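You operate a simulated robot arm through the tools that you are given. There is no shell and no other tool.

The job below is to be done with a simulated robot arm. You get a single attempt, and the scene is never put back.

## Task
Gauge the black roller: REJECT tray if it is under the size on the card, else GOOD tray.
Fine: leave the gauge jaw open.

The check looks at the end state, three seconds after you hand in, the way a careful person would. Anything else that was tipped, shoved, dropped, spilled or broken makes it a failure.

## Robot
A 7-joint arm with a two-finger parallel gripper, fixed in place. Base frame: the origin is at the foot of the arm, x ahead of it, y to its left, z up; the work surface is at about z = 882. Units: mm, degrees, N and s.
With the tool pointing down near the work surface it reaches from about 340 to 740 mm from the base axis. Its first joint turns from -143.0 to 143.0 degrees. Payload 3 kg.
The tool frame sits at the grasp point between the pads (the TCP): z along the fingers, y along the line on which they close. The tips reach 30 mm beyond it. Largest opening 94 mm; finger width 28, thickness 10; the body of the gripper, 50 by 96 mm, starts 55 mm behind the TCP.
Orientation is told as [roll, pitch, yaw] about the base's x, y, z axes, in that order, counted from this pose: with the fingers straight down and closing along the base's y, the tool's x points along the base's -x, its y along +y and its z along -z.

## Interface
- The arm moves only by the tool send_rows. Its argument "motion" is a list of rows, each a list of 7 numbers: the shift along the tool's x, y, z in mm, then the turn, a rotation vector about the tool's x, y, z in degrees, then the opening in per cent of the stroke, from 0 (shut) to 100 (fully open). In form: [[dx, dy, dz, ax, ay, az, gripper], ...]. A call has 1 to 20 rows; each row shifts and turns the commanded pose from where the row before left it, along the tool's axes as they then stand. A row lasts 0.2 s, in which the tool goes at most 50 mm and 8.6 degrees; a call with a longer step from one row to the next is refused whole, and so is a gripper value outside its range. A pose out of reach is approached as far as the arm can. The call stops where the force on the tool passes 80 N (or 10 N more than at its start, if that is more) or the arm is blocked; 0.2 s more then pass. Each finger travels about 45 mm/s and halts on what it meets, pressing with about 23 N; the grip force reading is that of the motor and also rises with nothing between the fingers. The clock runs only during rows and for 0.2 s after the last one: add rows that do not move to give the fingers time. It gives the time, the measured TCP pose, the force on the tool (base axes), the opening and the grip force at its end, in the units of the frame above (readings bear some noise), with the torque about the TCP (base axes, N m) and any sound that the robot's microphone picked up.
- Cameras (640 x 400 px; columns grow to the right, rows downward): "scene" is fixed at [218.6, -486.6, 1452.4]; the picture's right is [0.27, -0.96, 0.00], its down [-0.79, -0.22, -0.57] and it looks along [0.55, 0.15, -0.82] (base axes); focal length 310 px, centre (320, 200). "wrist" rides on the gripper at [76, 14, -102] in the tool frame; the picture's right is [-0.18, 0.98, 0.00], its down [-0.75, -0.14, -0.64] and it looks along [-0.63, -0.12, 0.77] (tool axes); focal length 243 px, centre (320, 200). There is no depth. A picture from a camera that has moved, and an enlarged one, comes with that camera's place and axes in the base frame and with its lens. The place of the scene camera against the robot may be out by one fixed shift of up to 25 mm in any direction.
- snapshot(camera): a new picture of that camera. The clock stands still meanwhile.
- raise_lower(by): slides the trunk up (or, below 0, down) by that many mm; the arm rides with it, the base frame stays. It gives what a move gives, with no picture.
- inspect(camera, box): a new picture of the part [left, top, right, bottom] of that camera's present view, enlarged. The clock stands still meanwhile.
- close_job(): hands the job in; it is judged then, once.

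Places have to be worked out from the pictures, the camera data and where the tool is seen. Open the gripper and draw the arm clear of the work before you hand the job in, unless the task says otherwise.

The tools are called after "Emit:" by a JSON object that holds its "api" and its "payload". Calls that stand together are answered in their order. send_rows: Moves the arm, as the interface text tells. Its arguments: {"type":"object","properties":{"motion":{"type":"array","items":{"type":"array","items":{"type":"number"}}}},"required":["motion"]} The other tools are called the same way: raise_lower (by) slides the trunk up or down; snapshot (camera) takes a picture; inspect (camera, box) takes an enlarged picture of a part of a camera's view; close_job () hands the job in.

At the start:

```text
clock: 0.0
eef_pos: [512.6, -408.9, 1144.8]
ee_rot: [0.1, 0.1, 0.1]
force: [0.6, 0.8, 0.0]
torque: [-0.02, -0.01, -0.02]
width: 94.2
gripper_force: 0.0
trunk travel left (down, up): [-225.0, 165.0]
```

scene: 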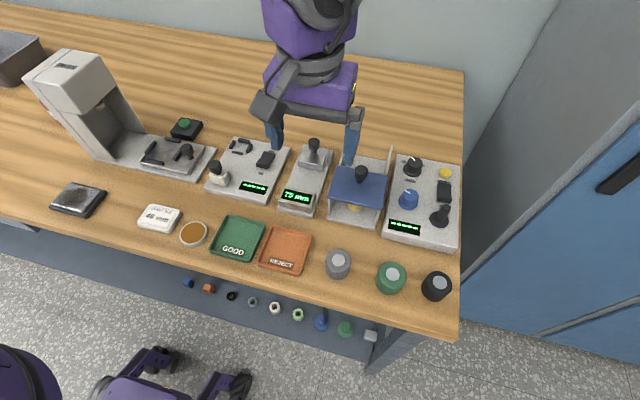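
wrist: 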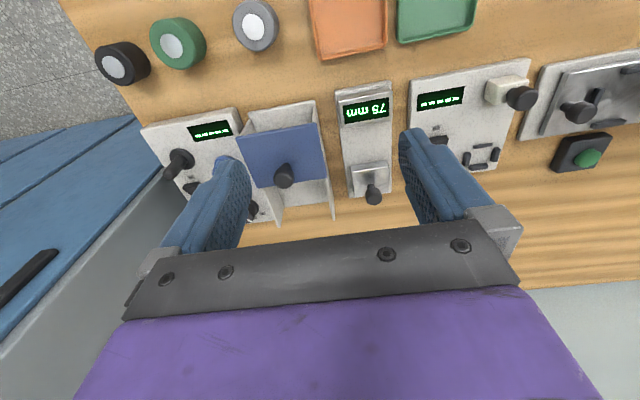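

I'll start by looking closer at the scene: the card, the gauge and the rollers.

Emit:
{"api": "inspect", "payload": {"camera": "scene", "box": [120, 180, 320, 305]}}

Emit:
{"api": "inspect", "payload": {"camera": "scene", "box": [200, 125, 340, 225]}}

Emit:
{"api": "inspect", "payload": {"camera": "scene", "box": [310, 140, 470, 310]}}

Emit:
{"api": "inspect", "payload": {"camera": "scene", "box": [20, 50, 230, 230]}}

Emit:
{"api": "inspect", "payload": {"camera": "wrist", "box": [320, 60, 420, 220]}}

```text
3.20 times, centred on (220, 242) of scene
camera zoom: at [218.6, -486.6, 1452.4], right [0.27, -0.96, 0.0], down [-0.79, -0.22, -0.57], along [0.55, 0.15, -0.82], focal length 992 px, centre (640, 64)
```

zoom: 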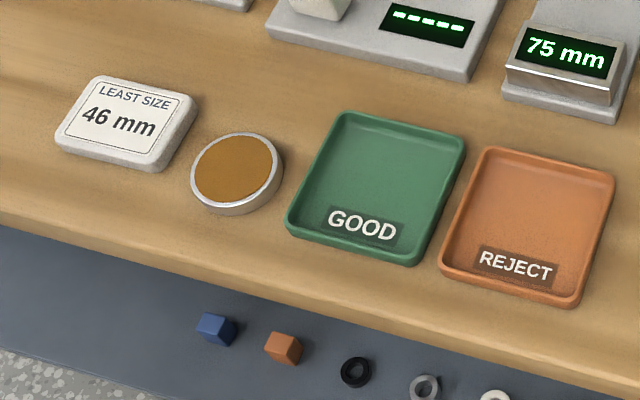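

```text
4.00 times, centred on (270, 175) of scene
camera zoom: at [218.6, -486.6, 1452.4], right [0.27, -0.96, 0.0], down [-0.79, -0.22, -0.57], along [0.55, 0.15, -0.82], focal length 1240 px, centre (520, 300)
```

zoom: 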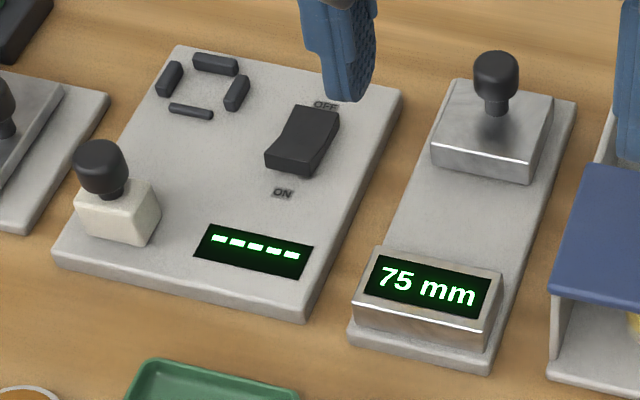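

```text
2.35 times, centred on (390, 225) of scene
camera zoom: at [218.6, -486.6, 1452.4], right [0.27, -0.96, 0.0], down [-0.79, -0.22, -0.57], along [0.55, 0.15, -0.82], focal length 729 px, centre (155, 141)
```

zoom: 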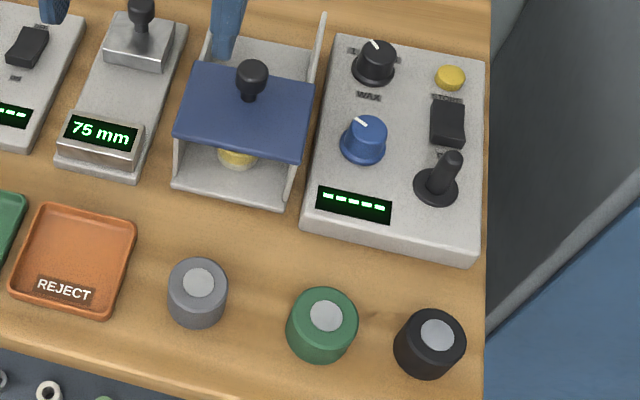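

```text
2.22 times, centred on (125, 140) of scene
camera zoom: at [218.6, -486.6, 1452.4], right [0.27, -0.96, 0.0], down [-0.79, -0.22, -0.57], along [0.55, 0.15, -0.82], focal length 689 px, centre (753, 333)
```

zoom: 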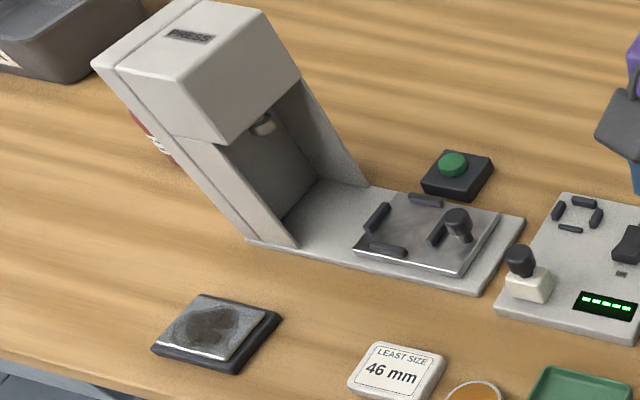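

```text
2.50 times, centred on (370, 140) of wrist
camera zoom: at [436.6, -394.4, 1247.8], right [0.18, 0.98, 0.0], down [0.75, -0.14, 0.64], along [0.63, -0.12, -0.77], focal length 606 px, centre (195, 350)
```

zoom: 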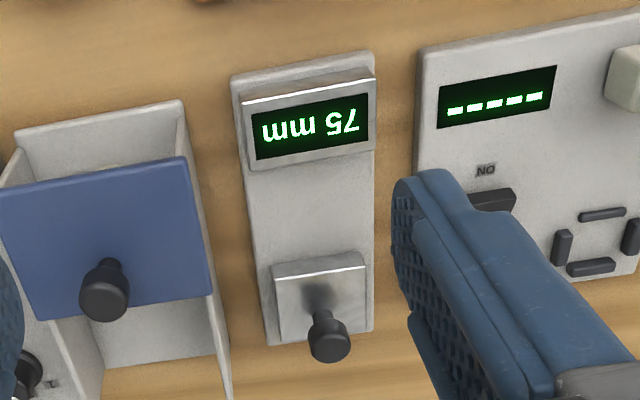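

The card says least size 46 mm and the gauge shows 75 mm open with a knobbed jaw on its far side. The black roller seems to be near (458, -650), so I move the hand toward it at safe height to view it better.

Emit:
{"api": "send_rows", "payload": {"motion": [[25, -30, 0, 0, 0, 0, 100], [25, -30, 0, 0, 0, 0, 100], [25, -30, 0, 0, 0, 0, 100], [25, -30, 0, 0, 0, 0, 100], [25, -30, 0, 0, 0, 0, 100], [25, -20, 0, 0, 0, 0, 100], [0, 0, 0, 0, 0, 0, 100]]}}

Emit:
{"api": "snapshot", "payload": {"camera": "wrist"}}

Emit:
{"api": "snapshot", "payload": {"camera": "scene"}}

```text
clock: 1.6
eef_pos: [364.2, -575.7, 1146.1]
ee_rot: [-0.1, 0.0, 0.2]
force: [0.2, 0.1, 0.6]
torque: [-0.02, 0.0, -0.02]
width: 94.3
gripper_force: 0.1
trunk travel left (down, up): [-225.0, 165.0]
```

```text
taken
camera wrist: at [287.6, -559.7, 1248.9], right [0.18, 0.98, 0.0], down [0.75, -0.14, 0.64], along [0.63, -0.12, -0.77], focal length 243 px, centre (320, 200)
```

wrist: 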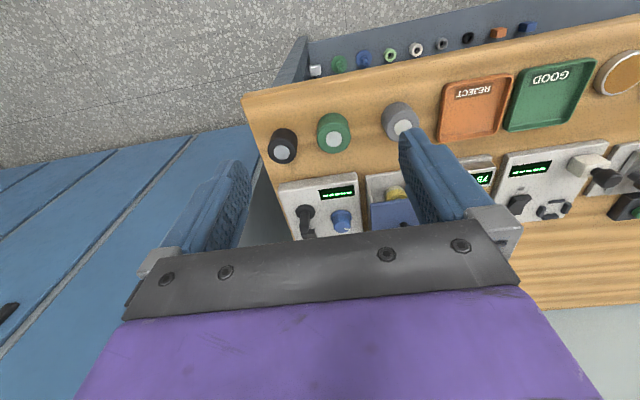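

```text
taken
```

scene: 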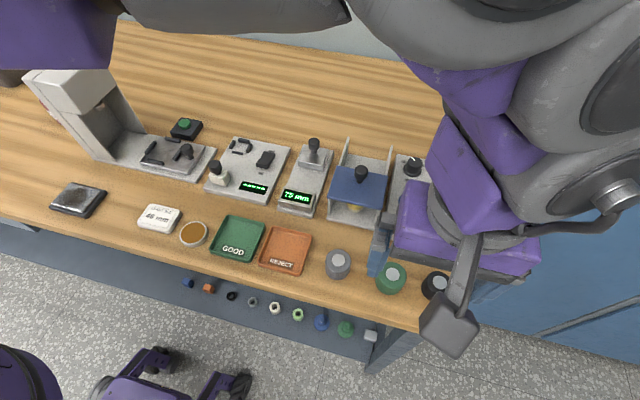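

The black roller's cap triangulates to about (456, -649, 920). Let me zoom in on it and its neighbours.

Emit:
{"api": "inspect", "payload": {"camera": "wrist", "box": [240, 80, 440, 205]}}

Emit:
{"api": "inspect", "payload": {"camera": "wrist", "box": [420, 40, 640, 178]}}

```text
3.20 times, centred on (340, 142) of wrist
camera zoom: at [287.6, -559.7, 1248.9], right [0.18, 0.98, 0.0], down [0.75, -0.14, 0.64], along [0.63, -0.12, -0.77], focal length 776 px, centre (256, 384)
```

zoom: 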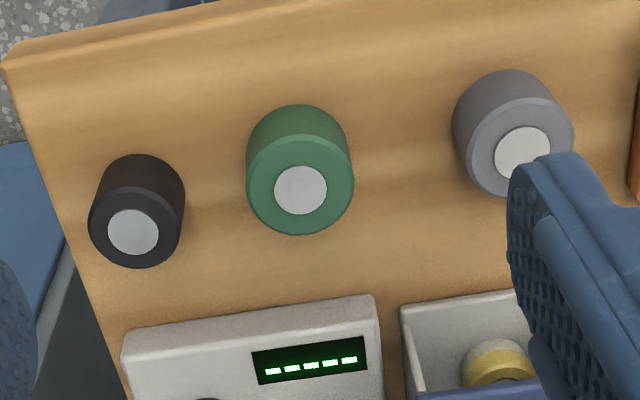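

```text
2.90 times, centred on (530, 109) of wrist
camera zoom: at [287.6, -559.7, 1248.9], right [0.18, 0.98, 0.0], down [0.75, -0.14, 0.64], along [0.63, -0.12, -0.77], focal length 703 px, centre (-289, 464)
```

zoom: 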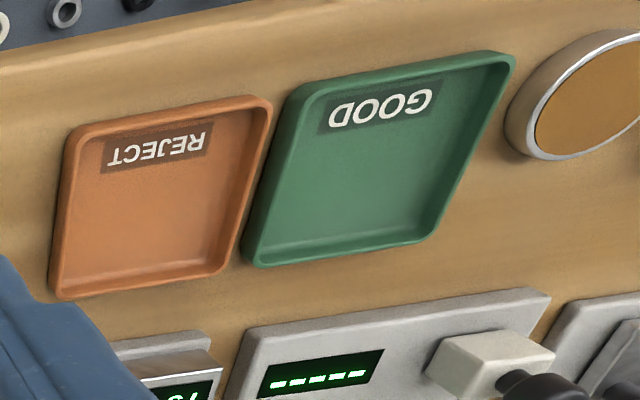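

The roller stands at about (456, -649), diameter about 45, top near z 915. That is 793 mm from the base axis, so I test how far the arm reaches in that direction at this height.

Emit:
{"api": "send_rows", "payload": {"motion": [[-23, -18, 0, 0, 0, 0, 100], [-23, -18, 0, 0, 0, 0, 100], [-23, -18, 0, 0, 0, 0, 100], [-23, -19, 0, 0, 0, 0, 100], [0, 0, 0, 0, 0, 0, 100], [0, 0, 0, 0, 0, 0, 100]]}}

```text
clock: 3.0
eef_pos: [415.9, -614.2, 1145.1]
ee_rot: [0.0, 0.0, 0.0]
force: [-0.3, -0.4, -1.1]
torque: [0.07, 0.0, -0.03]
width: 94.3
gripper_force: 0.0
out of reach, approached as far as the arm can: row 3, 4
trunk travel left (down, up): [-225.0, 165.0]
```

The arm stops at radius about 742 here, so it is short by about 50 mm. I back off a little, then lower the trunk to see whether reach grows.

Emit:
{"api": "send_rows", "payload": {"motion": [[20, 15, 0, 0, 0, 0, 100], [0, 0, 0, 0, 0, 0, 100]]}}

Emit:
{"api": "raise_lower", "payload": {"by": -100}}

```text
clock: 3.6
eef_pos: [396.0, -593.0, 1146.4]
ee_rot: [0.0, -0.1, 0.0]
force: [1.1, -0.2, -0.4]
torque: [-0.02, 0.09, -0.04]
width: 93.9
gripper_force: 0.1
trunk travel left (down, up): [-225.0, 165.0]
```

```text
clock: 4.9
eef_pos: [396.6, -596.9, 1047.3]
ee_rot: [0.0, 0.0, 0.1]
force: [-0.6, 0.6, -0.8]
torque: [0.03, 0.01, -0.04]
width: 93.8
gripper_force: 0.0
trunk travel left (down, up): [-125.0, 265.0]
```

Now I raise the tool back by 100 with the trunk lowered and test the reach again.

Emit:
{"api": "send_rows", "payload": {"motion": [[0, 0, -35, 0, 0, 0, 100], [0, 0, -35, 0, 0, 0, 100], [0, 0, -30, 0, 0, 0, 100], [-20, -18, 0, 0, 0, 0, 100], [-20, -18, 0, 0, 0, 0, 100], [-20, -18, 0, 0, 0, 0, 100], [0, 0, 0, 0, 0, 0, 100]]}}

```text
clock: 6.5
eef_pos: [394.3, -592.7, 1143.4]
ee_rot: [0.0, 0.1, 0.1]
force: [-0.3, -0.6, -0.2]
torque: [-0.05, 0.02, -0.01]
width: 94.1
gripper_force: 0.0
out of reach, approached as far as the arm can: row 3, 4, 5, 6
trunk travel left (down, up): [-125.0, 265.0]
```

Reach is best with the wrist level with the shoulder, but still ends around 760, so I'll need to tilt the fingers outward. I put the trunk about 60 below its start, come down, then yaw -30 and tilt about 21 degrees outward.

Emit:
{"api": "raise_lower", "payload": {"by": 40}}

Emit:
{"api": "send_rows", "payload": {"motion": [[0, 0, 40, 0, 0, 0, 100], [0, 0, 45, 0, 0, 0, 100], [0, 0, 45, 0, 0, 0, 100], [0, 0, 0, 0, 0, 7.5, 100], [0, 0, 0, 0, 0, 7.5, 100], [0, 0, 0, 0, 0, 7.5, 100], [0, 0, 0, 0, 0, 7.5, 100], [0, 0, 0, 0, -7, 0, 100], [0, 0, 0, 0, -7, 0, 100], [0, 0, 0, 0, -7, 0, 100], [0, 0, 0, 0, 0, 0, 100]]}}

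Emit:
{"api": "snapshot", "payload": {"camera": "wrist"}}

Emit:
{"api": "snapshot", "payload": {"camera": "scene"}}

```text
clock: 7.4
eef_pos: [393.9, -594.3, 1184.3]
ee_rot: [-0.1, 0.0, 0.1]
force: [-0.3, -0.3, 0.0]
torque: [0.0, 0.0, 0.04]
width: 94.0
gripper_force: 0.1
trunk travel left (down, up): [-165.0, 225.0]
```

```text
clock: 9.8
eef_pos: [394.4, -593.4, 1053.4]
ee_rot: [-0.1, -21.1, -29.9]
force: [0.1, 0.9, -0.5]
torque: [0.02, 0.05, 0.01]
width: 93.8
gripper_force: 0.1
trunk travel left (down, up): [-165.0, 225.0]
```

```text
taken
camera wrist: at [308.6, -526.5, 1122.6], right [0.64, 0.77, 0.07], down [0.34, -0.36, 0.87], along [0.69, -0.53, -0.49], focal length 243 px, centre (320, 200)
```

wrist: 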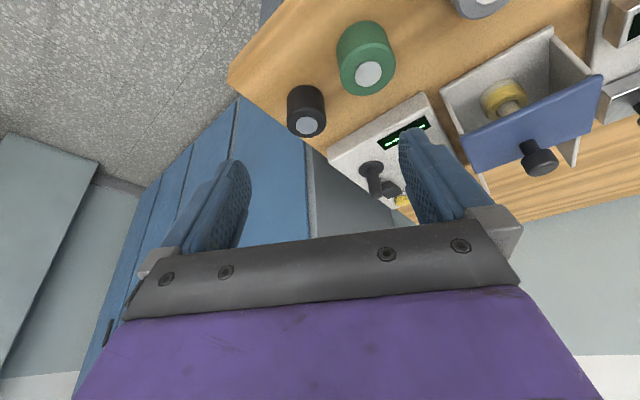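

```text
taken
```

scene: 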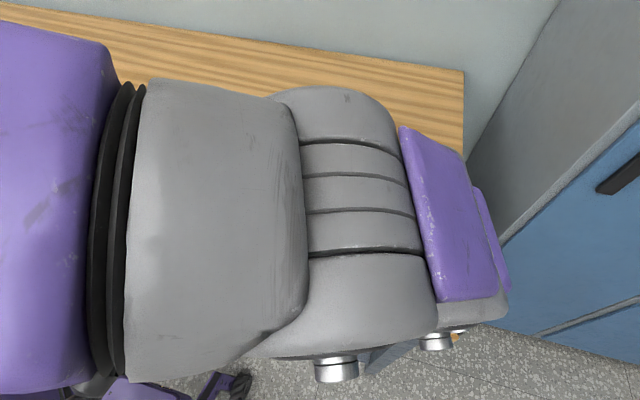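

The pose is as wanted. I zoom on the black roller from this new angle to refine its place.

Emit:
{"api": "inspect", "payload": {"camera": "wrist", "box": [256, 10, 416, 110]}}

Emit:
{"api": "inspect", "payload": {"camera": "wrist", "box": [270, 70, 350, 150]}}

```text
4.00 times, centred on (336, 60) of wrist
camera zoom: at [308.6, -526.5, 1122.6], right [0.64, 0.77, 0.07], down [0.34, -0.36, 0.87], along [0.69, -0.53, -0.49], focal length 970 px, centre (256, 760)
```

zoom: 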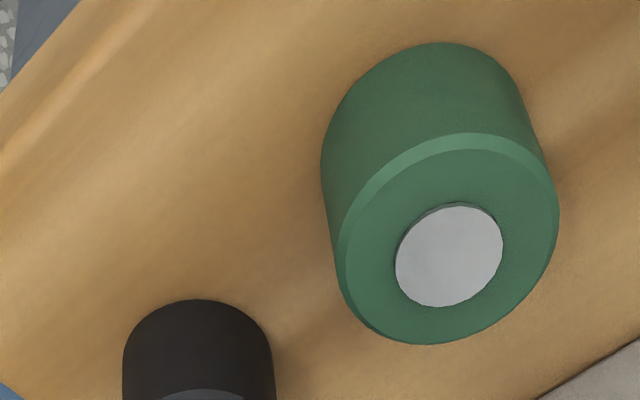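

```text
5.00 times, centred on (310, 110) of wrist
camera zoom: at [308.6, -526.5, 1122.6], right [0.64, 0.77, 0.07], down [0.34, -0.36, 0.87], along [0.69, -0.53, -0.49], focal length 1213 px, centre (370, 650)
```

zoom: 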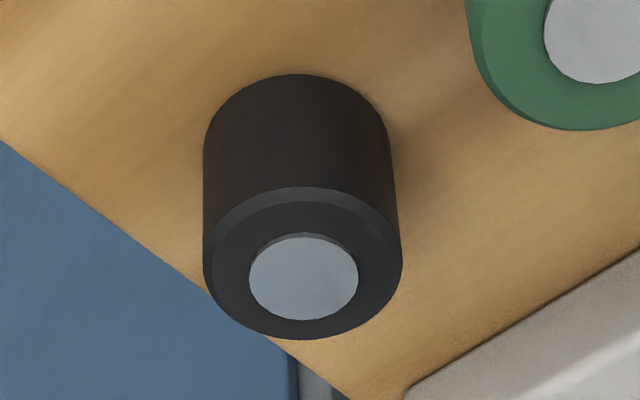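

The black roller is confirmed at (456, -649), top about z 915. I move to just above it with the opening cut to about 66 mm to stay clear of the green one.

Emit:
{"api": "send_rows", "payload": {"motion": [[-9, -4.3, 28.4, 0, 0, 0, 70], [-9, -4.3, 28.4, 0, 0, 0, 70], [-9, -4.3, 28.4, 0, 0, 0, 70], [-9, -4.4, 28.4, 0, 0, 0, 70], [0, 0, 0, 0, 0, 0, 70], [0, 0, 0, 0, 0, 0, 70]]}}

Emit:
{"api": "snapshot", "payload": {"camera": "wrist"}}

```text
clock: 11.2
eef_pos: [450.8, -646.3, 960.7]
ee_rot: [0.0, -21.0, -29.9]
force: [-0.8, 0.5, 0.0]
torque: [0.01, -0.01, 0.02]
width: 65.6
gripper_force: 0.1
trunk travel left (down, up): [-165.0, 225.0]
```

```text
taken
camera wrist: at [364.1, -578.8, 1029.7], right [0.64, 0.77, 0.07], down [0.34, -0.36, 0.87], along [0.69, -0.53, -0.49], focal length 243 px, centre (320, 200)
```

wrist: 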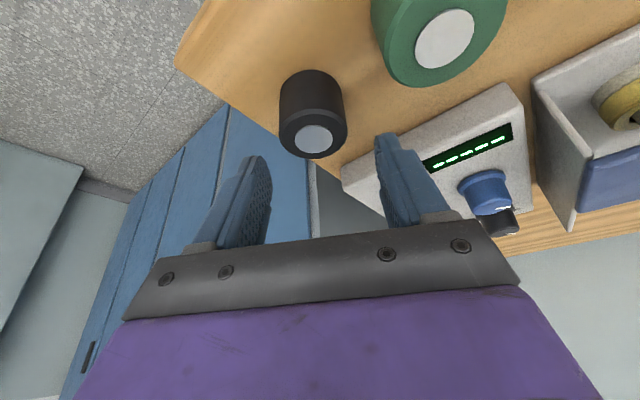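

The roller is centred between the fingers along the closing line. I go straight down 38 mm to put the tips about 8 mm over the table.

Emit:
{"api": "send_rows", "payload": {"motion": [[4.5, 0, 11.8, 0, 0, 0, 70], [4.5, 0, 11.8, 0, 0, 0, 70], [4.6, 0, 11.9, 0, 0, 0, 70], [0, 0, 0, 0, 0, 0, 70]]}}

Emit:
{"api": "snapshot", "payload": {"camera": "wrist"}}

```text
clock: 12.2
eef_pos: [450.0, -644.8, 921.3]
ee_rot: [0.0, -21.1, -29.9]
force: [0.7, 0.5, 0.4]
torque: [0.02, 0.02, 0.01]
width: 65.8
gripper_force: 0.0
trunk travel left (down, up): [-165.0, 225.0]
```

```text
taken
camera wrist: at [363.6, -578.4, 990.6], right [0.64, 0.77, 0.07], down [0.34, -0.36, 0.87], along [0.69, -0.53, -0.49], focal length 243 px, centre (320, 200)
```

wrist: 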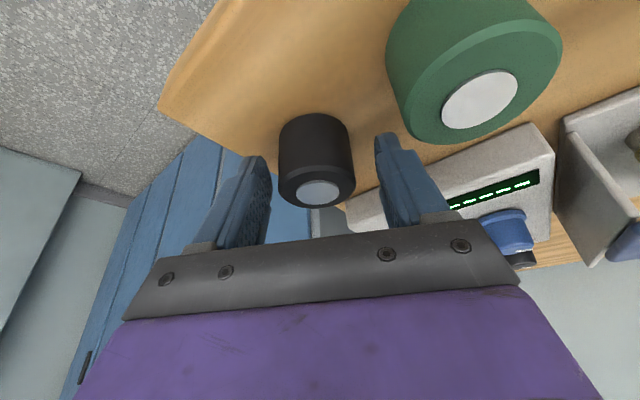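

The roller sits between the fingers with free room on both sides. I close on it.

Emit:
{"api": "send_rows", "payload": {"motion": [[0, 0, 0, 0, 0, 0, 50], [0, 0, 0, 0, 0, 0, 30], [0, 0, 0, 0, 0, 0, 0], [0, 0, 0, 0, 0, 0, 0], [0, 0, 0, 0, 0, 0, 0]]}}

Emit:
{"api": "snapshot", "payload": {"camera": "wrist"}}

```text
clock: 13.4
eef_pos: [451.0, -645.3, 921.7]
ee_rot: [0.0, -21.0, -29.9]
force: [-0.7, -1.4, 2.0]
torque: [-0.07, 0.03, -0.03]
width: 43.2
gripper_force: 22.9
trunk travel left (down, up): [-165.0, 225.0]
```

```text
taken
camera wrist: at [363.5, -578.4, 990.6], right [0.64, 0.77, 0.07], down [0.34, -0.36, 0.87], along [0.69, -0.53, -0.49], focal length 243 px, centre (320, 200)
```

wrist: 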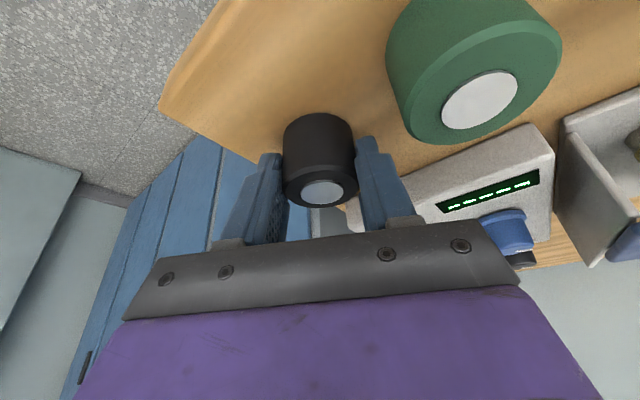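

It's held (width 43.2, grip 22.9 N). I lift straight up first, then carry it up and inward to about (430, -400, 1080), clear above everything.

Emit:
{"api": "send_rows", "payload": {"motion": [[-3.6, 0, -9.3, 0, 0, 0, 0], [-7.2, 0, -18.7, 0, 0, 0, 0], [-10.7, 0, -28, 0, 0, 0, 0], [9.6, 20.2, -14.2, 0, 0, 0, 0], [9.6, 20.2, -14.2, 0, 0, 0, 0], [9.6, 20.2, -14.2, 0, 0, 0, 0], [9.6, 20.2, -14.2, 0, 0, 0, 0], [9.6, 20.2, -14.2, 0, 0, 0, 0], [9.6, 20.2, -14.2, 0, 0, 0, 0], [9.6, 20.2, -14.2, 0, 0, 0, 0], [9.6, 20.2, -14.2, 0, 0, 0, 0], [9.6, 20.2, -14.2, 0, 0, 0, 0], [9.6, 20.2, -14.2, 0, 0, 0, 0], [0, 0, 0, 0, 0, 0, 0]]}}

Emit:
{"api": "send_rows", "payload": {"motion": [[0, 0, 0, -2.15, 0, -5.6, 0], [0, 0, 0, -2.15, 0, -5.6, 0], [0, 0, 0, -2.15, 0, -5.6, 0], [0, 0, 0, -2.15, 0, -5.6, 0], [0, 0, 0, -2.15, 0, -5.6, 0], [0, 0, 0, 0, 0, 0, 0]]}}

Emit:
{"api": "snapshot", "payload": {"camera": "wrist"}}

Emit:
{"api": "snapshot", "payload": {"camera": "scene"}}

```text
clock: 16.4
eef_pos: [431.1, -398.9, 1077.9]
ee_rot: [0.0, -21.0, -30.0]
force: [-0.2, -0.2, -1.5]
torque: [-0.04, -0.01, 0.02]
width: 43.5
gripper_force: 23.3
trunk travel left (down, up): [-165.0, 225.0]
```

```text
clock: 17.8
eef_pos: [428.1, -399.3, 1079.1]
ee_rot: [0.0, -20.9, 0.2]
force: [0.1, -0.2, 0.5]
torque: [-0.03, 0.01, 0.03]
width: 43.5
gripper_force: 23.4
trunk travel left (down, up): [-165.0, 225.0]
```

```text
taken
camera wrist: at [320.7, -384.5, 1148.9], right [0.17, 0.98, 0.07], down [0.47, -0.14, 0.87], along [0.86, -0.12, -0.49], focal length 243 px, centre (320, 200)
```

wrist: 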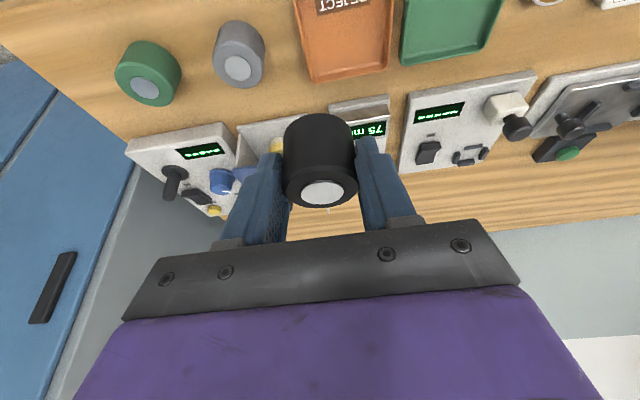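

```text
taken
```

scene: 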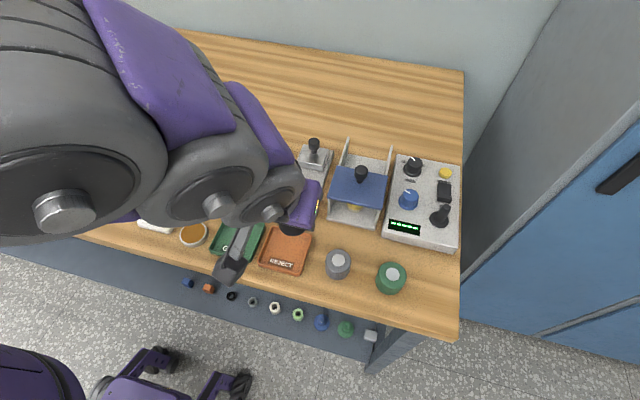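

The roller is held upright. It hides the gauge, so I shift left to about (500, -240) to look at the gauge from the side and pin down its jaw faces.

Emit:
{"api": "send_rows", "payload": {"motion": [[-11.2, 26.5, 4.3, 0, 0, 0, 0], [-11.2, 26.5, 4.3, 0, 0, 0, 0], [-11.2, 26.5, 4.3, 0, 0, 0, 0], [-11.2, 26.5, 4.3, 0, 0, 0, 0], [-11.2, 26.5, 4.3, 0, 0, 0, 0], [-11.2, 26.5, 4.3, 0, 0, 0, 0], [0, 0, 0, 0, 0, 0, 0]]}}

Emit:
{"api": "snapshot", "payload": {"camera": "wrist"}}

Emit:
{"api": "inspect", "payload": {"camera": "wrist", "box": [180, 60, 300, 180]}}

Emit:
{"api": "inspect", "payload": {"camera": "scene", "box": [270, 120, 400, 230]}}

```text
clock: 19.4
eef_pos: [500.9, -238.3, 1082.2]
ee_rot: [0.0, -21.1, 0.1]
force: [-0.3, 0.3, -0.9]
torque: [0.01, 0.01, 0.01]
width: 43.4
gripper_force: 22.9
trunk travel left (down, up): [-165.0, 225.0]
```

```text
taken
camera wrist: at [393.0, -223.6, 1150.6], right [0.17, 0.98, 0.07], down [0.47, -0.14, 0.87], along [0.86, -0.12, -0.49], focal length 243 px, centre (320, 200)
```

wrist: 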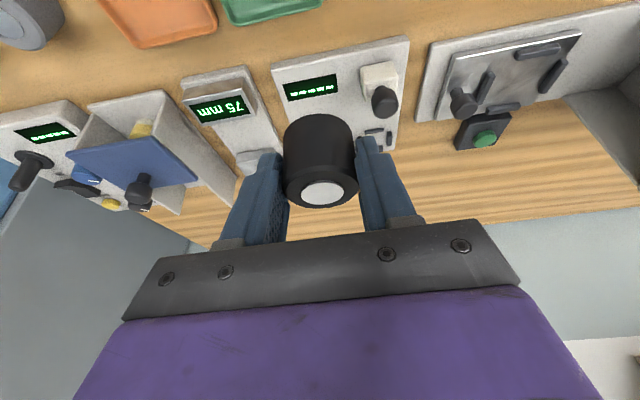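

```text
3.33 times, centred on (240, 120) of wrist
camera zoom: at [393.0, -223.6, 1150.6], right [0.17, 0.98, 0.07], down [0.47, -0.14, 0.87], along [0.86, -0.12, -0.49], focal length 809 px, centre (587, 467)
```

zoom: 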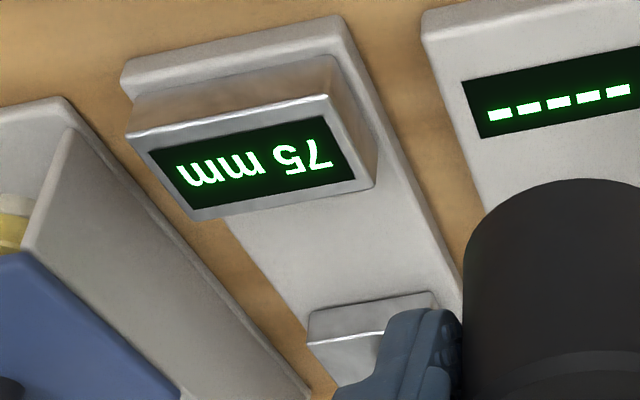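

```text
3.64 times, centred on (335, 175) of scene
camera zoom: at [218.6, -486.6, 1452.4], right [0.27, -0.96, 0.0], down [-0.79, -0.22, -0.57], along [0.55, 0.15, -0.82], focal length 1127 px, centre (266, 291)
```

zoom: 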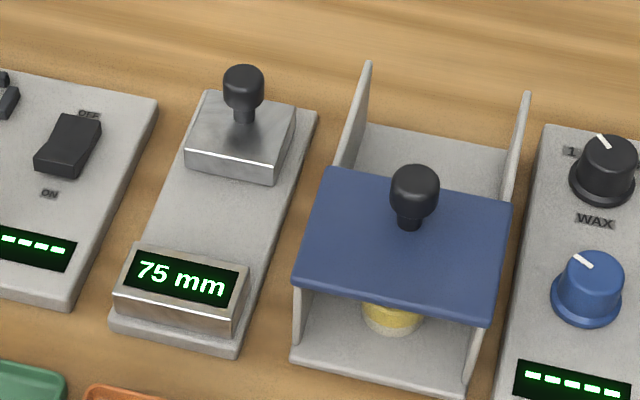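

The gauge stands square to the base: anvil face x about 587, jaw face about 662, middle y about -355, plate top about z 892. I carry the roller over it, keeping height, aiming the roller's axis at x about 615.

Emit:
{"api": "send_rows", "payload": {"motion": [[-16.8, -19.5, 6.5, 0, 0, 0, 0], [-16.8, -19.5, 6.5, 0, 0, 0, 0], [-16.8, -19.5, 6.5, 0, 0, 0, 0], [-16.8, -19.5, 6.5, 0, 0, 0, 0], [-16.8, -19.5, 6.5, 0, 0, 0, 0], [-16.8, -19.5, 6.5, 0, 0, 0, 0], [0, 0, 0, 0, 0, 0, 0]]}}

Emit:
{"api": "snapshot", "payload": {"camera": "wrist"}}

Emit:
{"api": "snapshot", "payload": {"camera": "scene"}}

```text
clock: 21.0
eef_pos: [610.0, -356.2, 1079.5]
ee_rot: [0.0, -21.0, 0.1]
force: [0.8, -0.4, -1.2]
torque: [0.03, 0.03, 0.01]
width: 43.5
gripper_force: 22.8
trunk travel left (down, up): [-165.0, 225.0]
```

```text
taken
camera wrist: at [502.4, -341.5, 1148.4], right [0.17, 0.98, 0.07], down [0.47, -0.14, 0.87], along [0.86, -0.12, -0.49], focal length 243 px, centre (320, 200)
```

wrist: 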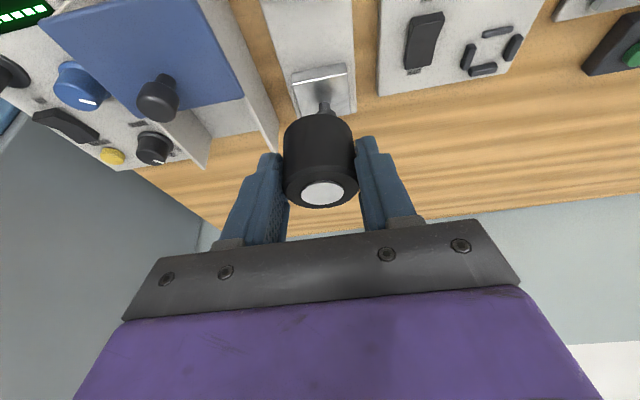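

```text
taken
```

scene: 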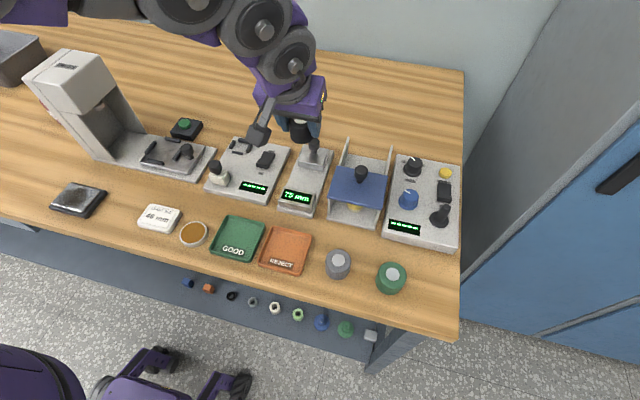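

The roller's axis reads about (616, -356), over the open gap. I descend to about 12 mm above seating and check.

Emit:
{"api": "send_rows", "payload": {"motion": [[8.0, 0, 20.9, 0, 0, 0, 0], [8.0, 0, 20.9, 0, 0, 0, 0], [8.0, 0, 20.9, 0, 0, 0, 0], [8.0, 0, 20.9, 0, 0, 0, 0], [8.0, 0, 20.9, 0, 0, 0, 0], [8.0, 0, 20.9, 0, 0, 0, 0], [0, 0, 0, 0, 0, 0, 0]]}}

Emit:
{"api": "snapshot", "payload": {"camera": "wrist"}}

Emit:
{"api": "inspect", "payload": {"camera": "scene", "box": [250, 100, 390, 220]}}

```text
clock: 22.6
eef_pos: [609.5, -360.3, 946.6]
ee_rot: [0.0, -21.0, -0.1]
force: [0.3, -0.9, -1.1]
torque: [0.0, 0.02, 0.02]
width: 43.3
gripper_force: 22.9
trunk travel left (down, up): [-165.0, 225.0]
```

```text
taken
camera wrist: at [502.0, -344.2, 1015.0], right [0.17, 0.98, 0.07], down [0.47, -0.14, 0.87], along [0.86, -0.12, -0.49], focal length 243 px, centre (320, 200)
```

wrist: 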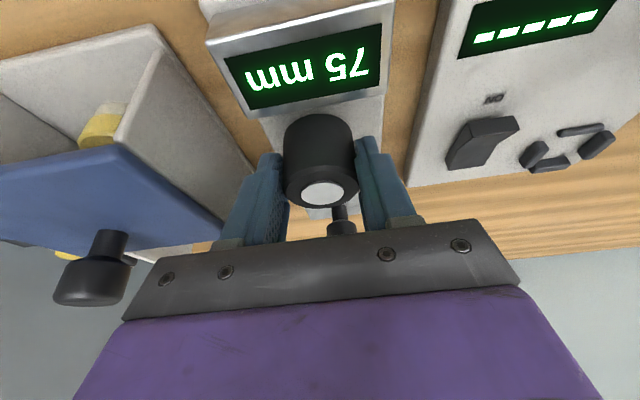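

```text
3.33 times, centred on (320, 160) of scene
camera zoom: at [218.6, -486.6, 1452.4], right [0.27, -0.96, 0.0], down [-0.79, -0.22, -0.57], along [0.55, 0.15, -0.82], focal length 1033 px, centre (320, 333)
```

zoom: 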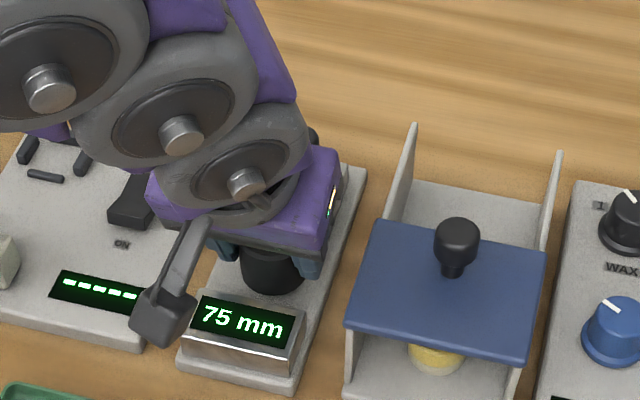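

The roller sits between the jaws with about 8 mm of room to the anvil. I lower the next 11 mm slowly.

Emit:
{"api": "send_rows", "payload": {"motion": [[1.43, 0, 3.74, 0, 0, 0, 0], [1.43, 0, 3.74, 0, 0, 0, 0], [1.08, 0, 2.8, 0, 0, 0, 0], [0, 0, 0, 0, 0, 0, 0]]}}

Emit:
{"api": "send_rows", "payload": {"motion": [[0.36, 0, 0.93, 0, 0, 0, 0], [0, 0, 0, 0, 0, 0, 0]]}}

Emit:
{"api": "send_rows", "payload": {"motion": [[0.36, 0, 0.93, 0, 0, 0, 0], [0, 0, 0, 0, 0, 0, 0]]}}

```text
clock: 23.6
eef_pos: [609.6, -358.1, 936.4]
ee_rot: [-0.1, -21.1, 0.2]
force: [3.2, -0.2, 8.8]
torque: [0.06, -0.15, 0.01]
width: 43.3
gripper_force: 23.1
trunk travel left (down, up): [-165.0, 225.0]
```

```text
clock: 24.2
eef_pos: [610.3, -359.1, 936.7]
ee_rot: [-0.1, -21.2, 0.1]
force: [5.4, -1.0, 19.4]
torque: [0.05, -0.32, 0.01]
width: 43.1
gripper_force: 23.4
trunk travel left (down, up): [-165.0, 225.0]
```

```text
clock: 24.8
eef_pos: [609.9, -357.8, 936.2]
ee_rot: [-0.2, -21.1, 0.2]
force: [6.8, -2.4, 31.6]
torque: [0.03, -0.31, -0.02]
width: 43.4
gripper_force: 22.7
trunk travel left (down, up): [-165.0, 225.0]
```

Contact: upward force grew to 31 N at about z 936, so the roller is on the gauge plate. I ease off the press by about 2.5 mm and check.

Emit:
{"api": "send_rows", "payload": {"motion": [[-0.9, 0, -2.3, 0, 0, 0, 0], [0, 0, 0, 0, 0, 0, 0]]}}

Emit:
{"api": "inspect", "payload": {"camera": "wrist", "box": [200, 60, 440, 240]}}

Emit:
{"api": "inspect", "payload": {"camera": "scene", "box": [260, 130, 360, 220]}}

```text
clock: 25.4
eef_pos: [611.3, -358.5, 934.5]
ee_rot: [-0.1, -21.0, 0.0]
force: [9.0, -1.6, 18.7]
torque: [-0.05, -0.54, 0.0]
width: 43.5
gripper_force: 22.9
trunk travel left (down, up): [-165.0, 225.0]
```

```text
2.22 times, centred on (320, 150) of wrist
camera zoom: at [501.8, -343.2, 1004.4], right [0.17, 0.98, 0.06], down [0.47, -0.14, 0.87], along [0.86, -0.12, -0.49], focal length 539 px, centre (320, 311)
```

zoom: 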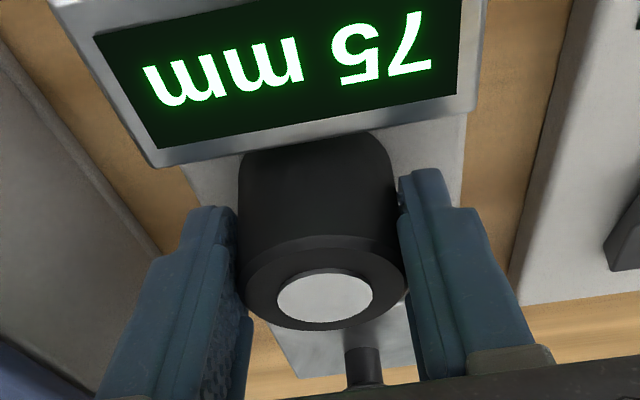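

```text
4.44 times, centred on (310, 175) of scene
camera zoom: at [218.6, -486.6, 1452.4], right [0.27, -0.96, 0.0], down [-0.79, -0.22, -0.57], along [0.55, 0.15, -0.82], focal length 1377 px, centre (364, 311)
```

zoom: 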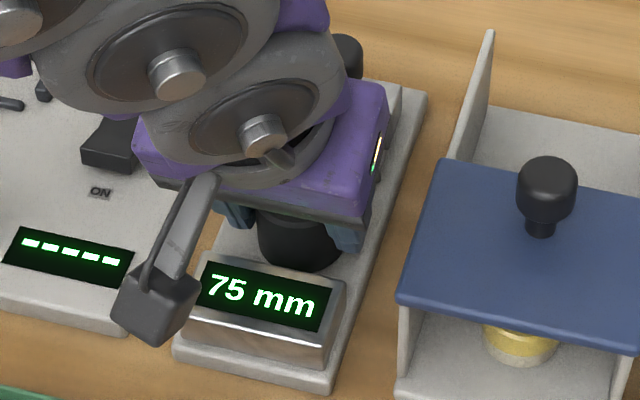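

The force is still 19 N up after backing off; I let it settle one moment and read again before releasing.

Emit:
{"api": "send_rows", "payload": {"motion": [[0, 0, 0, 0, 0, 0, 0], [0, 0, 0, 0, 0, 0, 0], [0, 0, 0, 0, 0, 0, 0]]}}

```text
clock: 26.2
eef_pos: [610.2, -358.4, 934.9]
ee_rot: [0.1, -21.0, 0.1]
force: [5.8, -0.5, 15.3]
torque: [-0.01, -0.36, -0.01]
width: 43.6
gripper_force: 22.9
trunk travel left (down, up): [-165.0, 225.0]
```

I back off one more millimetre to bring the press near zero.

Emit:
{"api": "send_rows", "payload": {"motion": [[-0.36, 0, -0.93, 0, 0, 0, 0], [0, 0, 0, 0, 0, 0, 0], [0, 0, 0, 0, 0, 0, 0]]}}

```text
clock: 27.0
eef_pos: [610.5, -356.2, 935.5]
ee_rot: [0.0, -20.9, 0.0]
force: [1.5, -2.6, 2.6]
torque: [-0.12, -0.08, -0.01]
width: 43.3
gripper_force: 23.1
trunk travel left (down, up): [-165.0, 225.0]
```

Force is near zero with the roller standing on the plate. I open the fingers gently to about 60 mm.

Emit:
{"api": "send_rows", "payload": {"motion": [[0, 0, 0, 0, 0, 0, 50], [0, 0, 0, 0, 0, 0, 56], [0, 0, 0, 0, 0, 0, 62], [0, 0, 0, 0, 0, 0, 64], [0, 0, 0, 0, 0, 0, 64]]}}

Emit:
{"api": "inspect", "payload": {"camera": "wrist", "box": [200, 60, 440, 240]}}

```text
clock: 28.2
eef_pos: [610.6, -356.0, 935.6]
ee_rot: [0.0, -21.1, 0.1]
force: [-0.6, 0.9, -0.2]
torque: [-0.01, 0.02, 0.02]
width: 60.4
gripper_force: 0.0
trunk travel left (down, up): [-165.0, 225.0]
```

```text
2.22 times, centred on (320, 150) of wrist
camera zoom: at [501.9, -342.8, 1005.2], right [0.17, 0.98, 0.07], down [0.47, -0.14, 0.87], along [0.86, -0.12, -0.49], focal length 539 px, centre (320, 311)
```

zoom: 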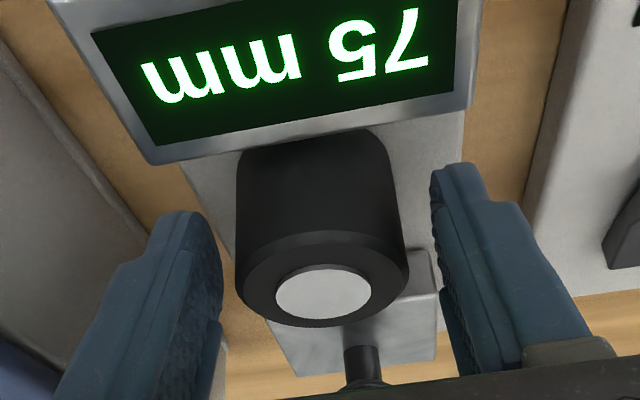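

The roller stands free between the jaws. I raise the hand straight up about 110 mm and look at the gauge.

Emit:
{"api": "send_rows", "payload": {"motion": [[-3.6, 0, -9.3, 0, 0, 0, 64], [-7.2, 0, -18.7, 0, 0, 0, 64], [-9.5, 0, -24.8, 0, 0, 0, 64], [-9.5, 0, -24.8, 0, 0, 0, 64], [-9.5, 0, -24.8, 0, 0, 0, 64], [0, 0, 0, 0, 0, 0, 64]]}}

Emit:
{"api": "snapshot", "payload": {"camera": "wrist"}}

Emit:
{"api": "inspect", "payload": {"camera": "wrist", "box": [230, 10, 390, 130]}}

Emit:
{"api": "inspect", "payload": {"camera": "scene", "box": [260, 120, 360, 220]}}

```text
clock: 29.6
eef_pos: [610.1, -359.3, 1046.8]
ee_rot: [0.1, -21.0, 0.2]
force: [0.2, 0.6, -0.9]
torque: [-0.01, 0.04, 0.0]
width: 59.9
gripper_force: 0.0
trunk travel left (down, up): [-165.0, 225.0]
```

```text
taken
camera wrist: at [501.6, -344.2, 1115.3], right [0.17, 0.98, 0.07], down [0.47, -0.14, 0.87], along [0.86, -0.12, -0.49], focal length 243 px, centre (320, 200)
```

wrist: 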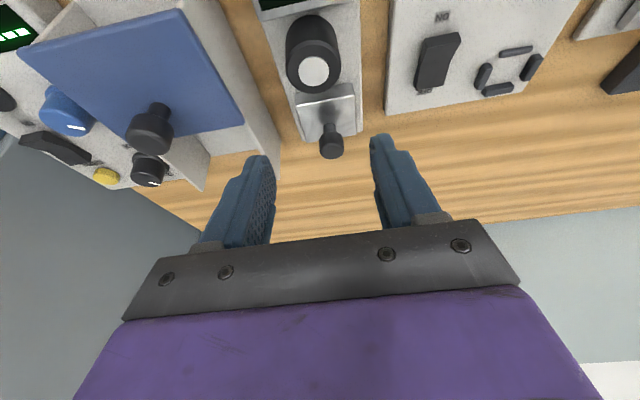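

```text
3.33 times, centred on (310, 70) of wrist
camera zoom: at [501.6, -344.2, 1115.3], right [0.17, 0.98, 0.07], down [0.47, -0.14, 0.87], along [0.86, -0.12, -0.49], focal length 809 px, centre (353, 633)
```

zoom: 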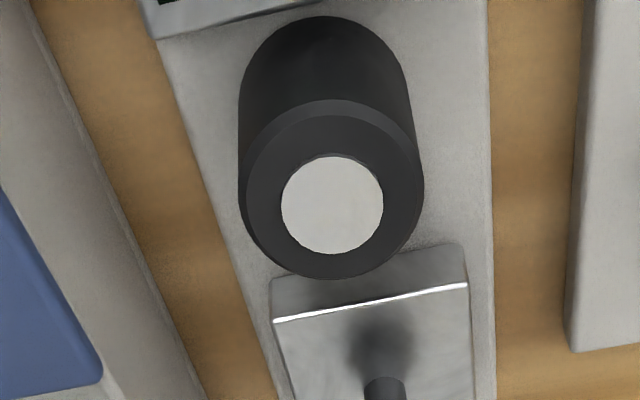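

```text
4.00 times, centred on (310, 170) of scene
camera zoom: at [218.6, -486.6, 1452.4], right [0.27, -0.96, 0.0], down [-0.79, -0.22, -0.57], along [0.55, 0.15, -0.82], focal length 1240 px, centre (360, 320)
```

zoom: 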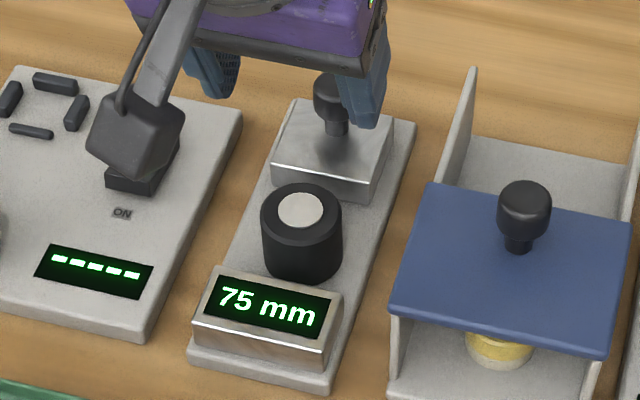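

The roller is standing well between the jaws. I zoom in on the jaw's knob to place it for gripping.

Emit:
{"api": "inspect", "payload": {"camera": "wrist", "box": [290, 80, 370, 165]}}

Emit:
{"api": "inspect", "payload": {"camera": "scene", "box": [295, 130, 355, 180]}}

```text
4.71 times, centred on (330, 122) of wrist
camera zoom: at [501.6, -344.2, 1115.3], right [0.17, 0.98, 0.07], down [0.47, -0.14, 0.87], along [0.86, -0.12, -0.49], focal length 1142 px, centre (273, 565)
```

zoom: 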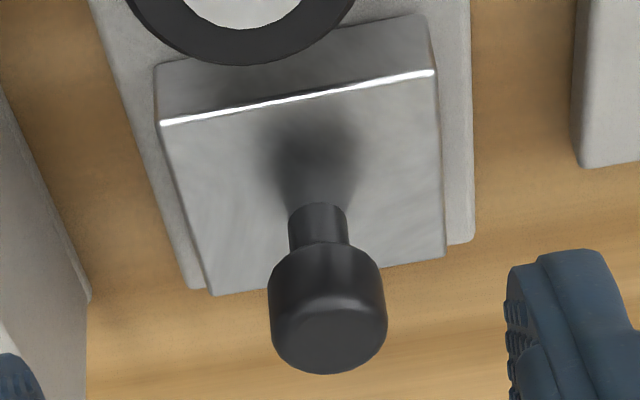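

```text
8.00 times, centred on (325, 155) of scene
camera zoom: at [218.6, -486.6, 1452.4], right [0.27, -0.96, 0.0], down [-0.79, -0.22, -0.57], along [0.55, 0.15, -0.82], focal length 2479 px, centre (280, 560)
```

zoom: 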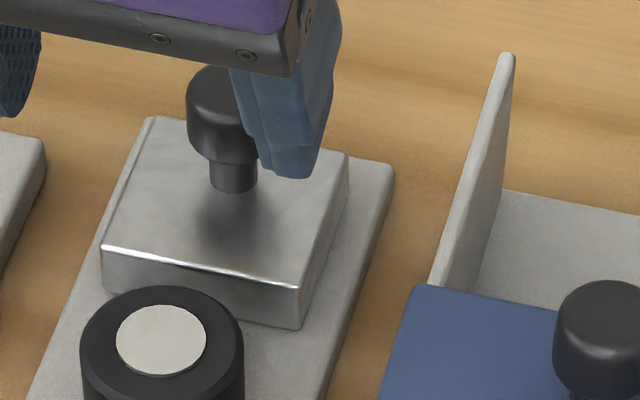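

The knob's cap is about 26 mm wide, its axis near (696, -355), cap between z 935 and 952, jaw top about 918. I move to just above it, fingers still about 60 mm apart.

Emit:
{"api": "send_rows", "payload": {"motion": [[-14.6, 0.9, 18.1, 0, 0, 0, 64], [-14.6, 0.9, 18.1, 0, 0, 0, 64], [-14.6, 0.9, 18.1, 0, 0, 0, 64], [-14.6, 0.8, 18.2, 0, 0, 0, 64], [0, 0, 0, 0, 0, 0, 64], [0, 0, 0, 0, 0, 0, 64]]}}

Emit:
{"api": "snapshot", "payload": {"camera": "wrist"}}

Emit:
{"api": "inspect", "payload": {"camera": "wrist", "box": [230, 70, 410, 205]}}

Emit:
{"api": "inspect", "payload": {"camera": "scene", "box": [260, 100, 380, 220]}}

```text
clock: 31.0
eef_pos: [692.1, -354.1, 999.4]
ee_rot: [0.0, -21.0, 0.1]
force: [-0.3, -0.2, -0.3]
torque: [0.0, -0.03, -0.02]
width: 60.3
gripper_force: 0.1
trunk travel left (down, up): [-165.0, 225.0]
```

```text
taken
camera wrist: at [583.8, -339.6, 1068.1], right [0.17, 0.98, 0.07], down [0.47, -0.14, 0.87], along [0.86, -0.12, -0.49], focal length 243 px, centre (320, 200)
```

wrist: 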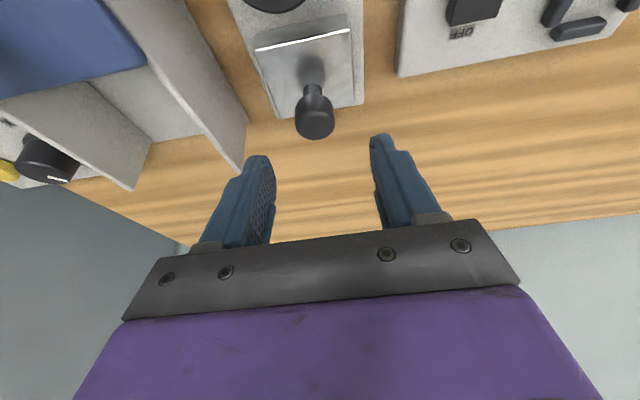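

```text
2.96 times, centred on (320, 138) of wrist
camera zoom: at [583.8, -339.6, 1068.1], right [0.17, 0.98, 0.07], down [0.47, -0.14, 0.87], along [0.86, -0.12, -0.49], focal length 719 px, centre (320, 385)
```

zoom: 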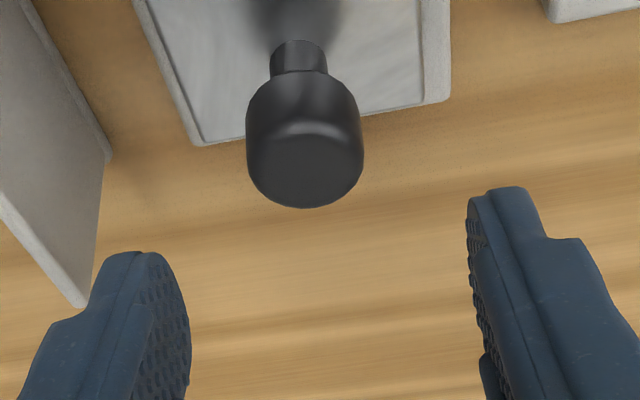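

```text
3.33 times, centred on (320, 160) of scene
camera zoom: at [218.6, -486.6, 1452.4], right [0.27, -0.96, 0.0], down [-0.79, -0.22, -0.57], along [0.55, 0.15, -0.82], focal length 1033 px, centre (320, 333)
```

zoom: 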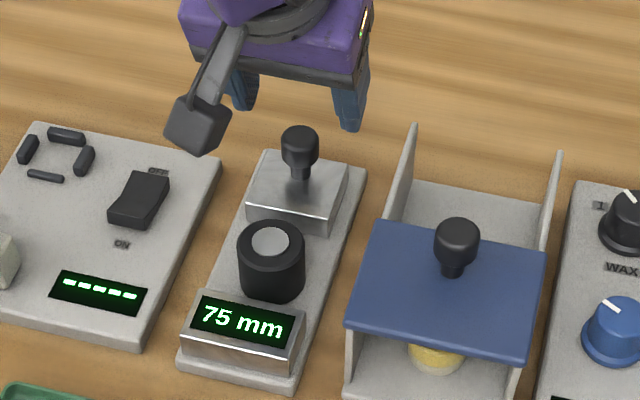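

The knob is centred between the fingers (axis about (693, -355), top about z 953). I lower so the tips straddle the cap, about 6 mm above the jaw block.

Emit:
{"api": "send_rows", "payload": {"motion": [[4.85, -0.1, 9.5, 0, 0, 0, 64], [4.85, -0.1, 9.5, 0, 0, 0, 64], [4.85, -0.1, 9.5, 0, 0, 0, 64], [4.85, -0.1, 9.5, 0, 0, 0, 64], [0, 0, 0, 0, 0, 0, 64], [0, 0, 0, 0, 0, 0, 64]]}}

Emit:
{"api": "inspect", "payload": {"camera": "wrist", "box": [210, 60, 430, 240]}}

Emit:
{"api": "inspect", "payload": {"camera": "scene", "box": [260, 100, 380, 220]}}

```text
clock: 32.4
eef_pos: [687.4, -355.4, 956.5]
ee_rot: [-0.1, -21.1, 0.0]
force: [0.6, 0.0, -1.0]
torque: [0.02, -0.02, 0.02]
width: 60.3
gripper_force: 0.0
trunk travel left (down, up): [-165.0, 225.0]
```

```text
2.22 times, centred on (320, 150) of wrist
camera zoom: at [579.0, -340.0, 1025.6], right [0.17, 0.98, 0.07], down [0.47, -0.14, 0.87], along [0.86, -0.12, -0.49], focal length 539 px, centre (320, 311)
```

zoom: 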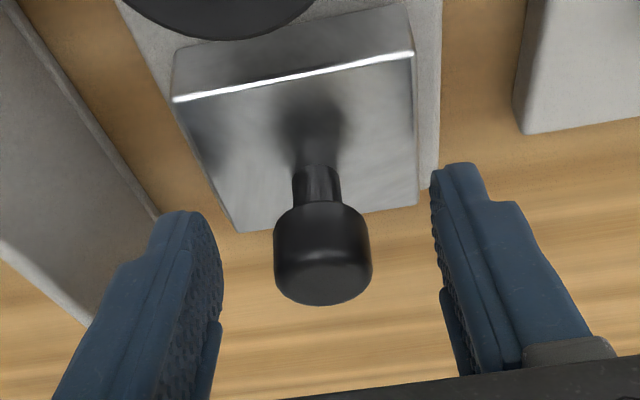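

```text
3.33 times, centred on (320, 160) of scene
camera zoom: at [218.6, -486.6, 1452.4], right [0.27, -0.96, 0.0], down [-0.79, -0.22, -0.57], along [0.55, 0.15, -0.82], focal length 1033 px, centre (320, 333)
```

zoom: 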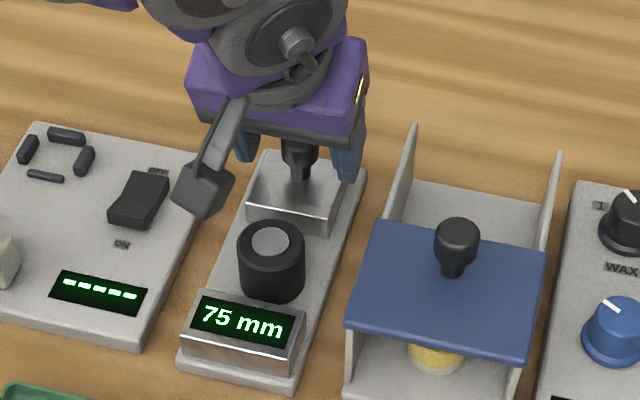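

The knob is between the fingers. I close on it.

Emit:
{"api": "send_rows", "payload": {"motion": [[0, 0, 0, 0, 0, 0, 48], [0, 0, 0, 0, 0, 0, 34], [0, 0, 0, 0, 0, 0, 20], [0, 0, 0, 0, 0, 0, 0], [0, 0, 0, 0, 0, 0, 0], [0, 0, 0, 0, 0, 0, 0]]}}

Emit:
{"api": "inspect", "payload": {"camera": "wrist", "box": [210, 60, 430, 240]}}

```text
clock: 33.8
eef_pos: [686.7, -353.9, 957.0]
ee_rot: [0.1, -21.1, 0.1]
force: [0.8, 0.2, -0.8]
torque: [-0.01, 0.07, 0.04]
width: 25.2
gripper_force: 44.9
trunk travel left (down, up): [-165.0, 225.0]
```

```text
2.22 times, centred on (320, 150) of wrist
camera zoom: at [579.0, -340.0, 1025.6], right [0.17, 0.98, 0.07], down [0.47, -0.14, 0.87], along [0.86, -0.12, -0.49], focal length 539 px, centre (320, 311)
```

zoom: 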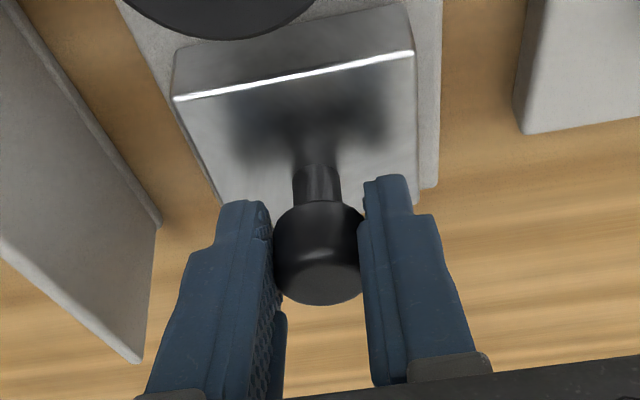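

The knob is gripped (25 mm). I slide the jaw toward the anvil (-x) by 8 mm and see how it moves.

Emit:
{"api": "send_rows", "payload": {"motion": [[3.73, 0, -1.43, 0, 0, 0, 0], [3.73, 0, -1.43, 0, 0, 0, 0], [0, 0, 0, 0, 0, 0, 0]]}}

Emit:
{"api": "inspect", "payload": {"camera": "scene", "box": [260, 100, 380, 220]}}

```text
clock: 34.6
eef_pos: [679.0, -355.2, 957.5]
ee_rot: [0.0, -21.0, 0.0]
force: [0.4, 2.6, -4.3]
torque: [-0.01, -0.58, 0.08]
width: 25.6
gripper_force: 45.4
trunk travel left (down, up): [-165.0, 225.0]
```

```text
3.33 times, centred on (320, 160) of scene
camera zoom: at [218.6, -486.6, 1452.4], right [0.27, -0.96, 0.0], down [-0.79, -0.22, -0.57], along [0.55, 0.15, -0.82], focal length 1033 px, centre (320, 333)
```

zoom: 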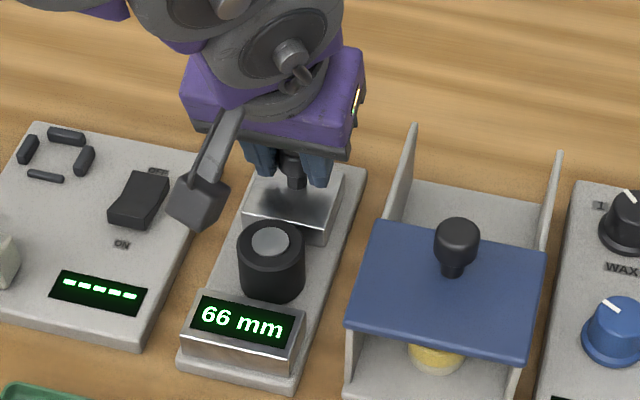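

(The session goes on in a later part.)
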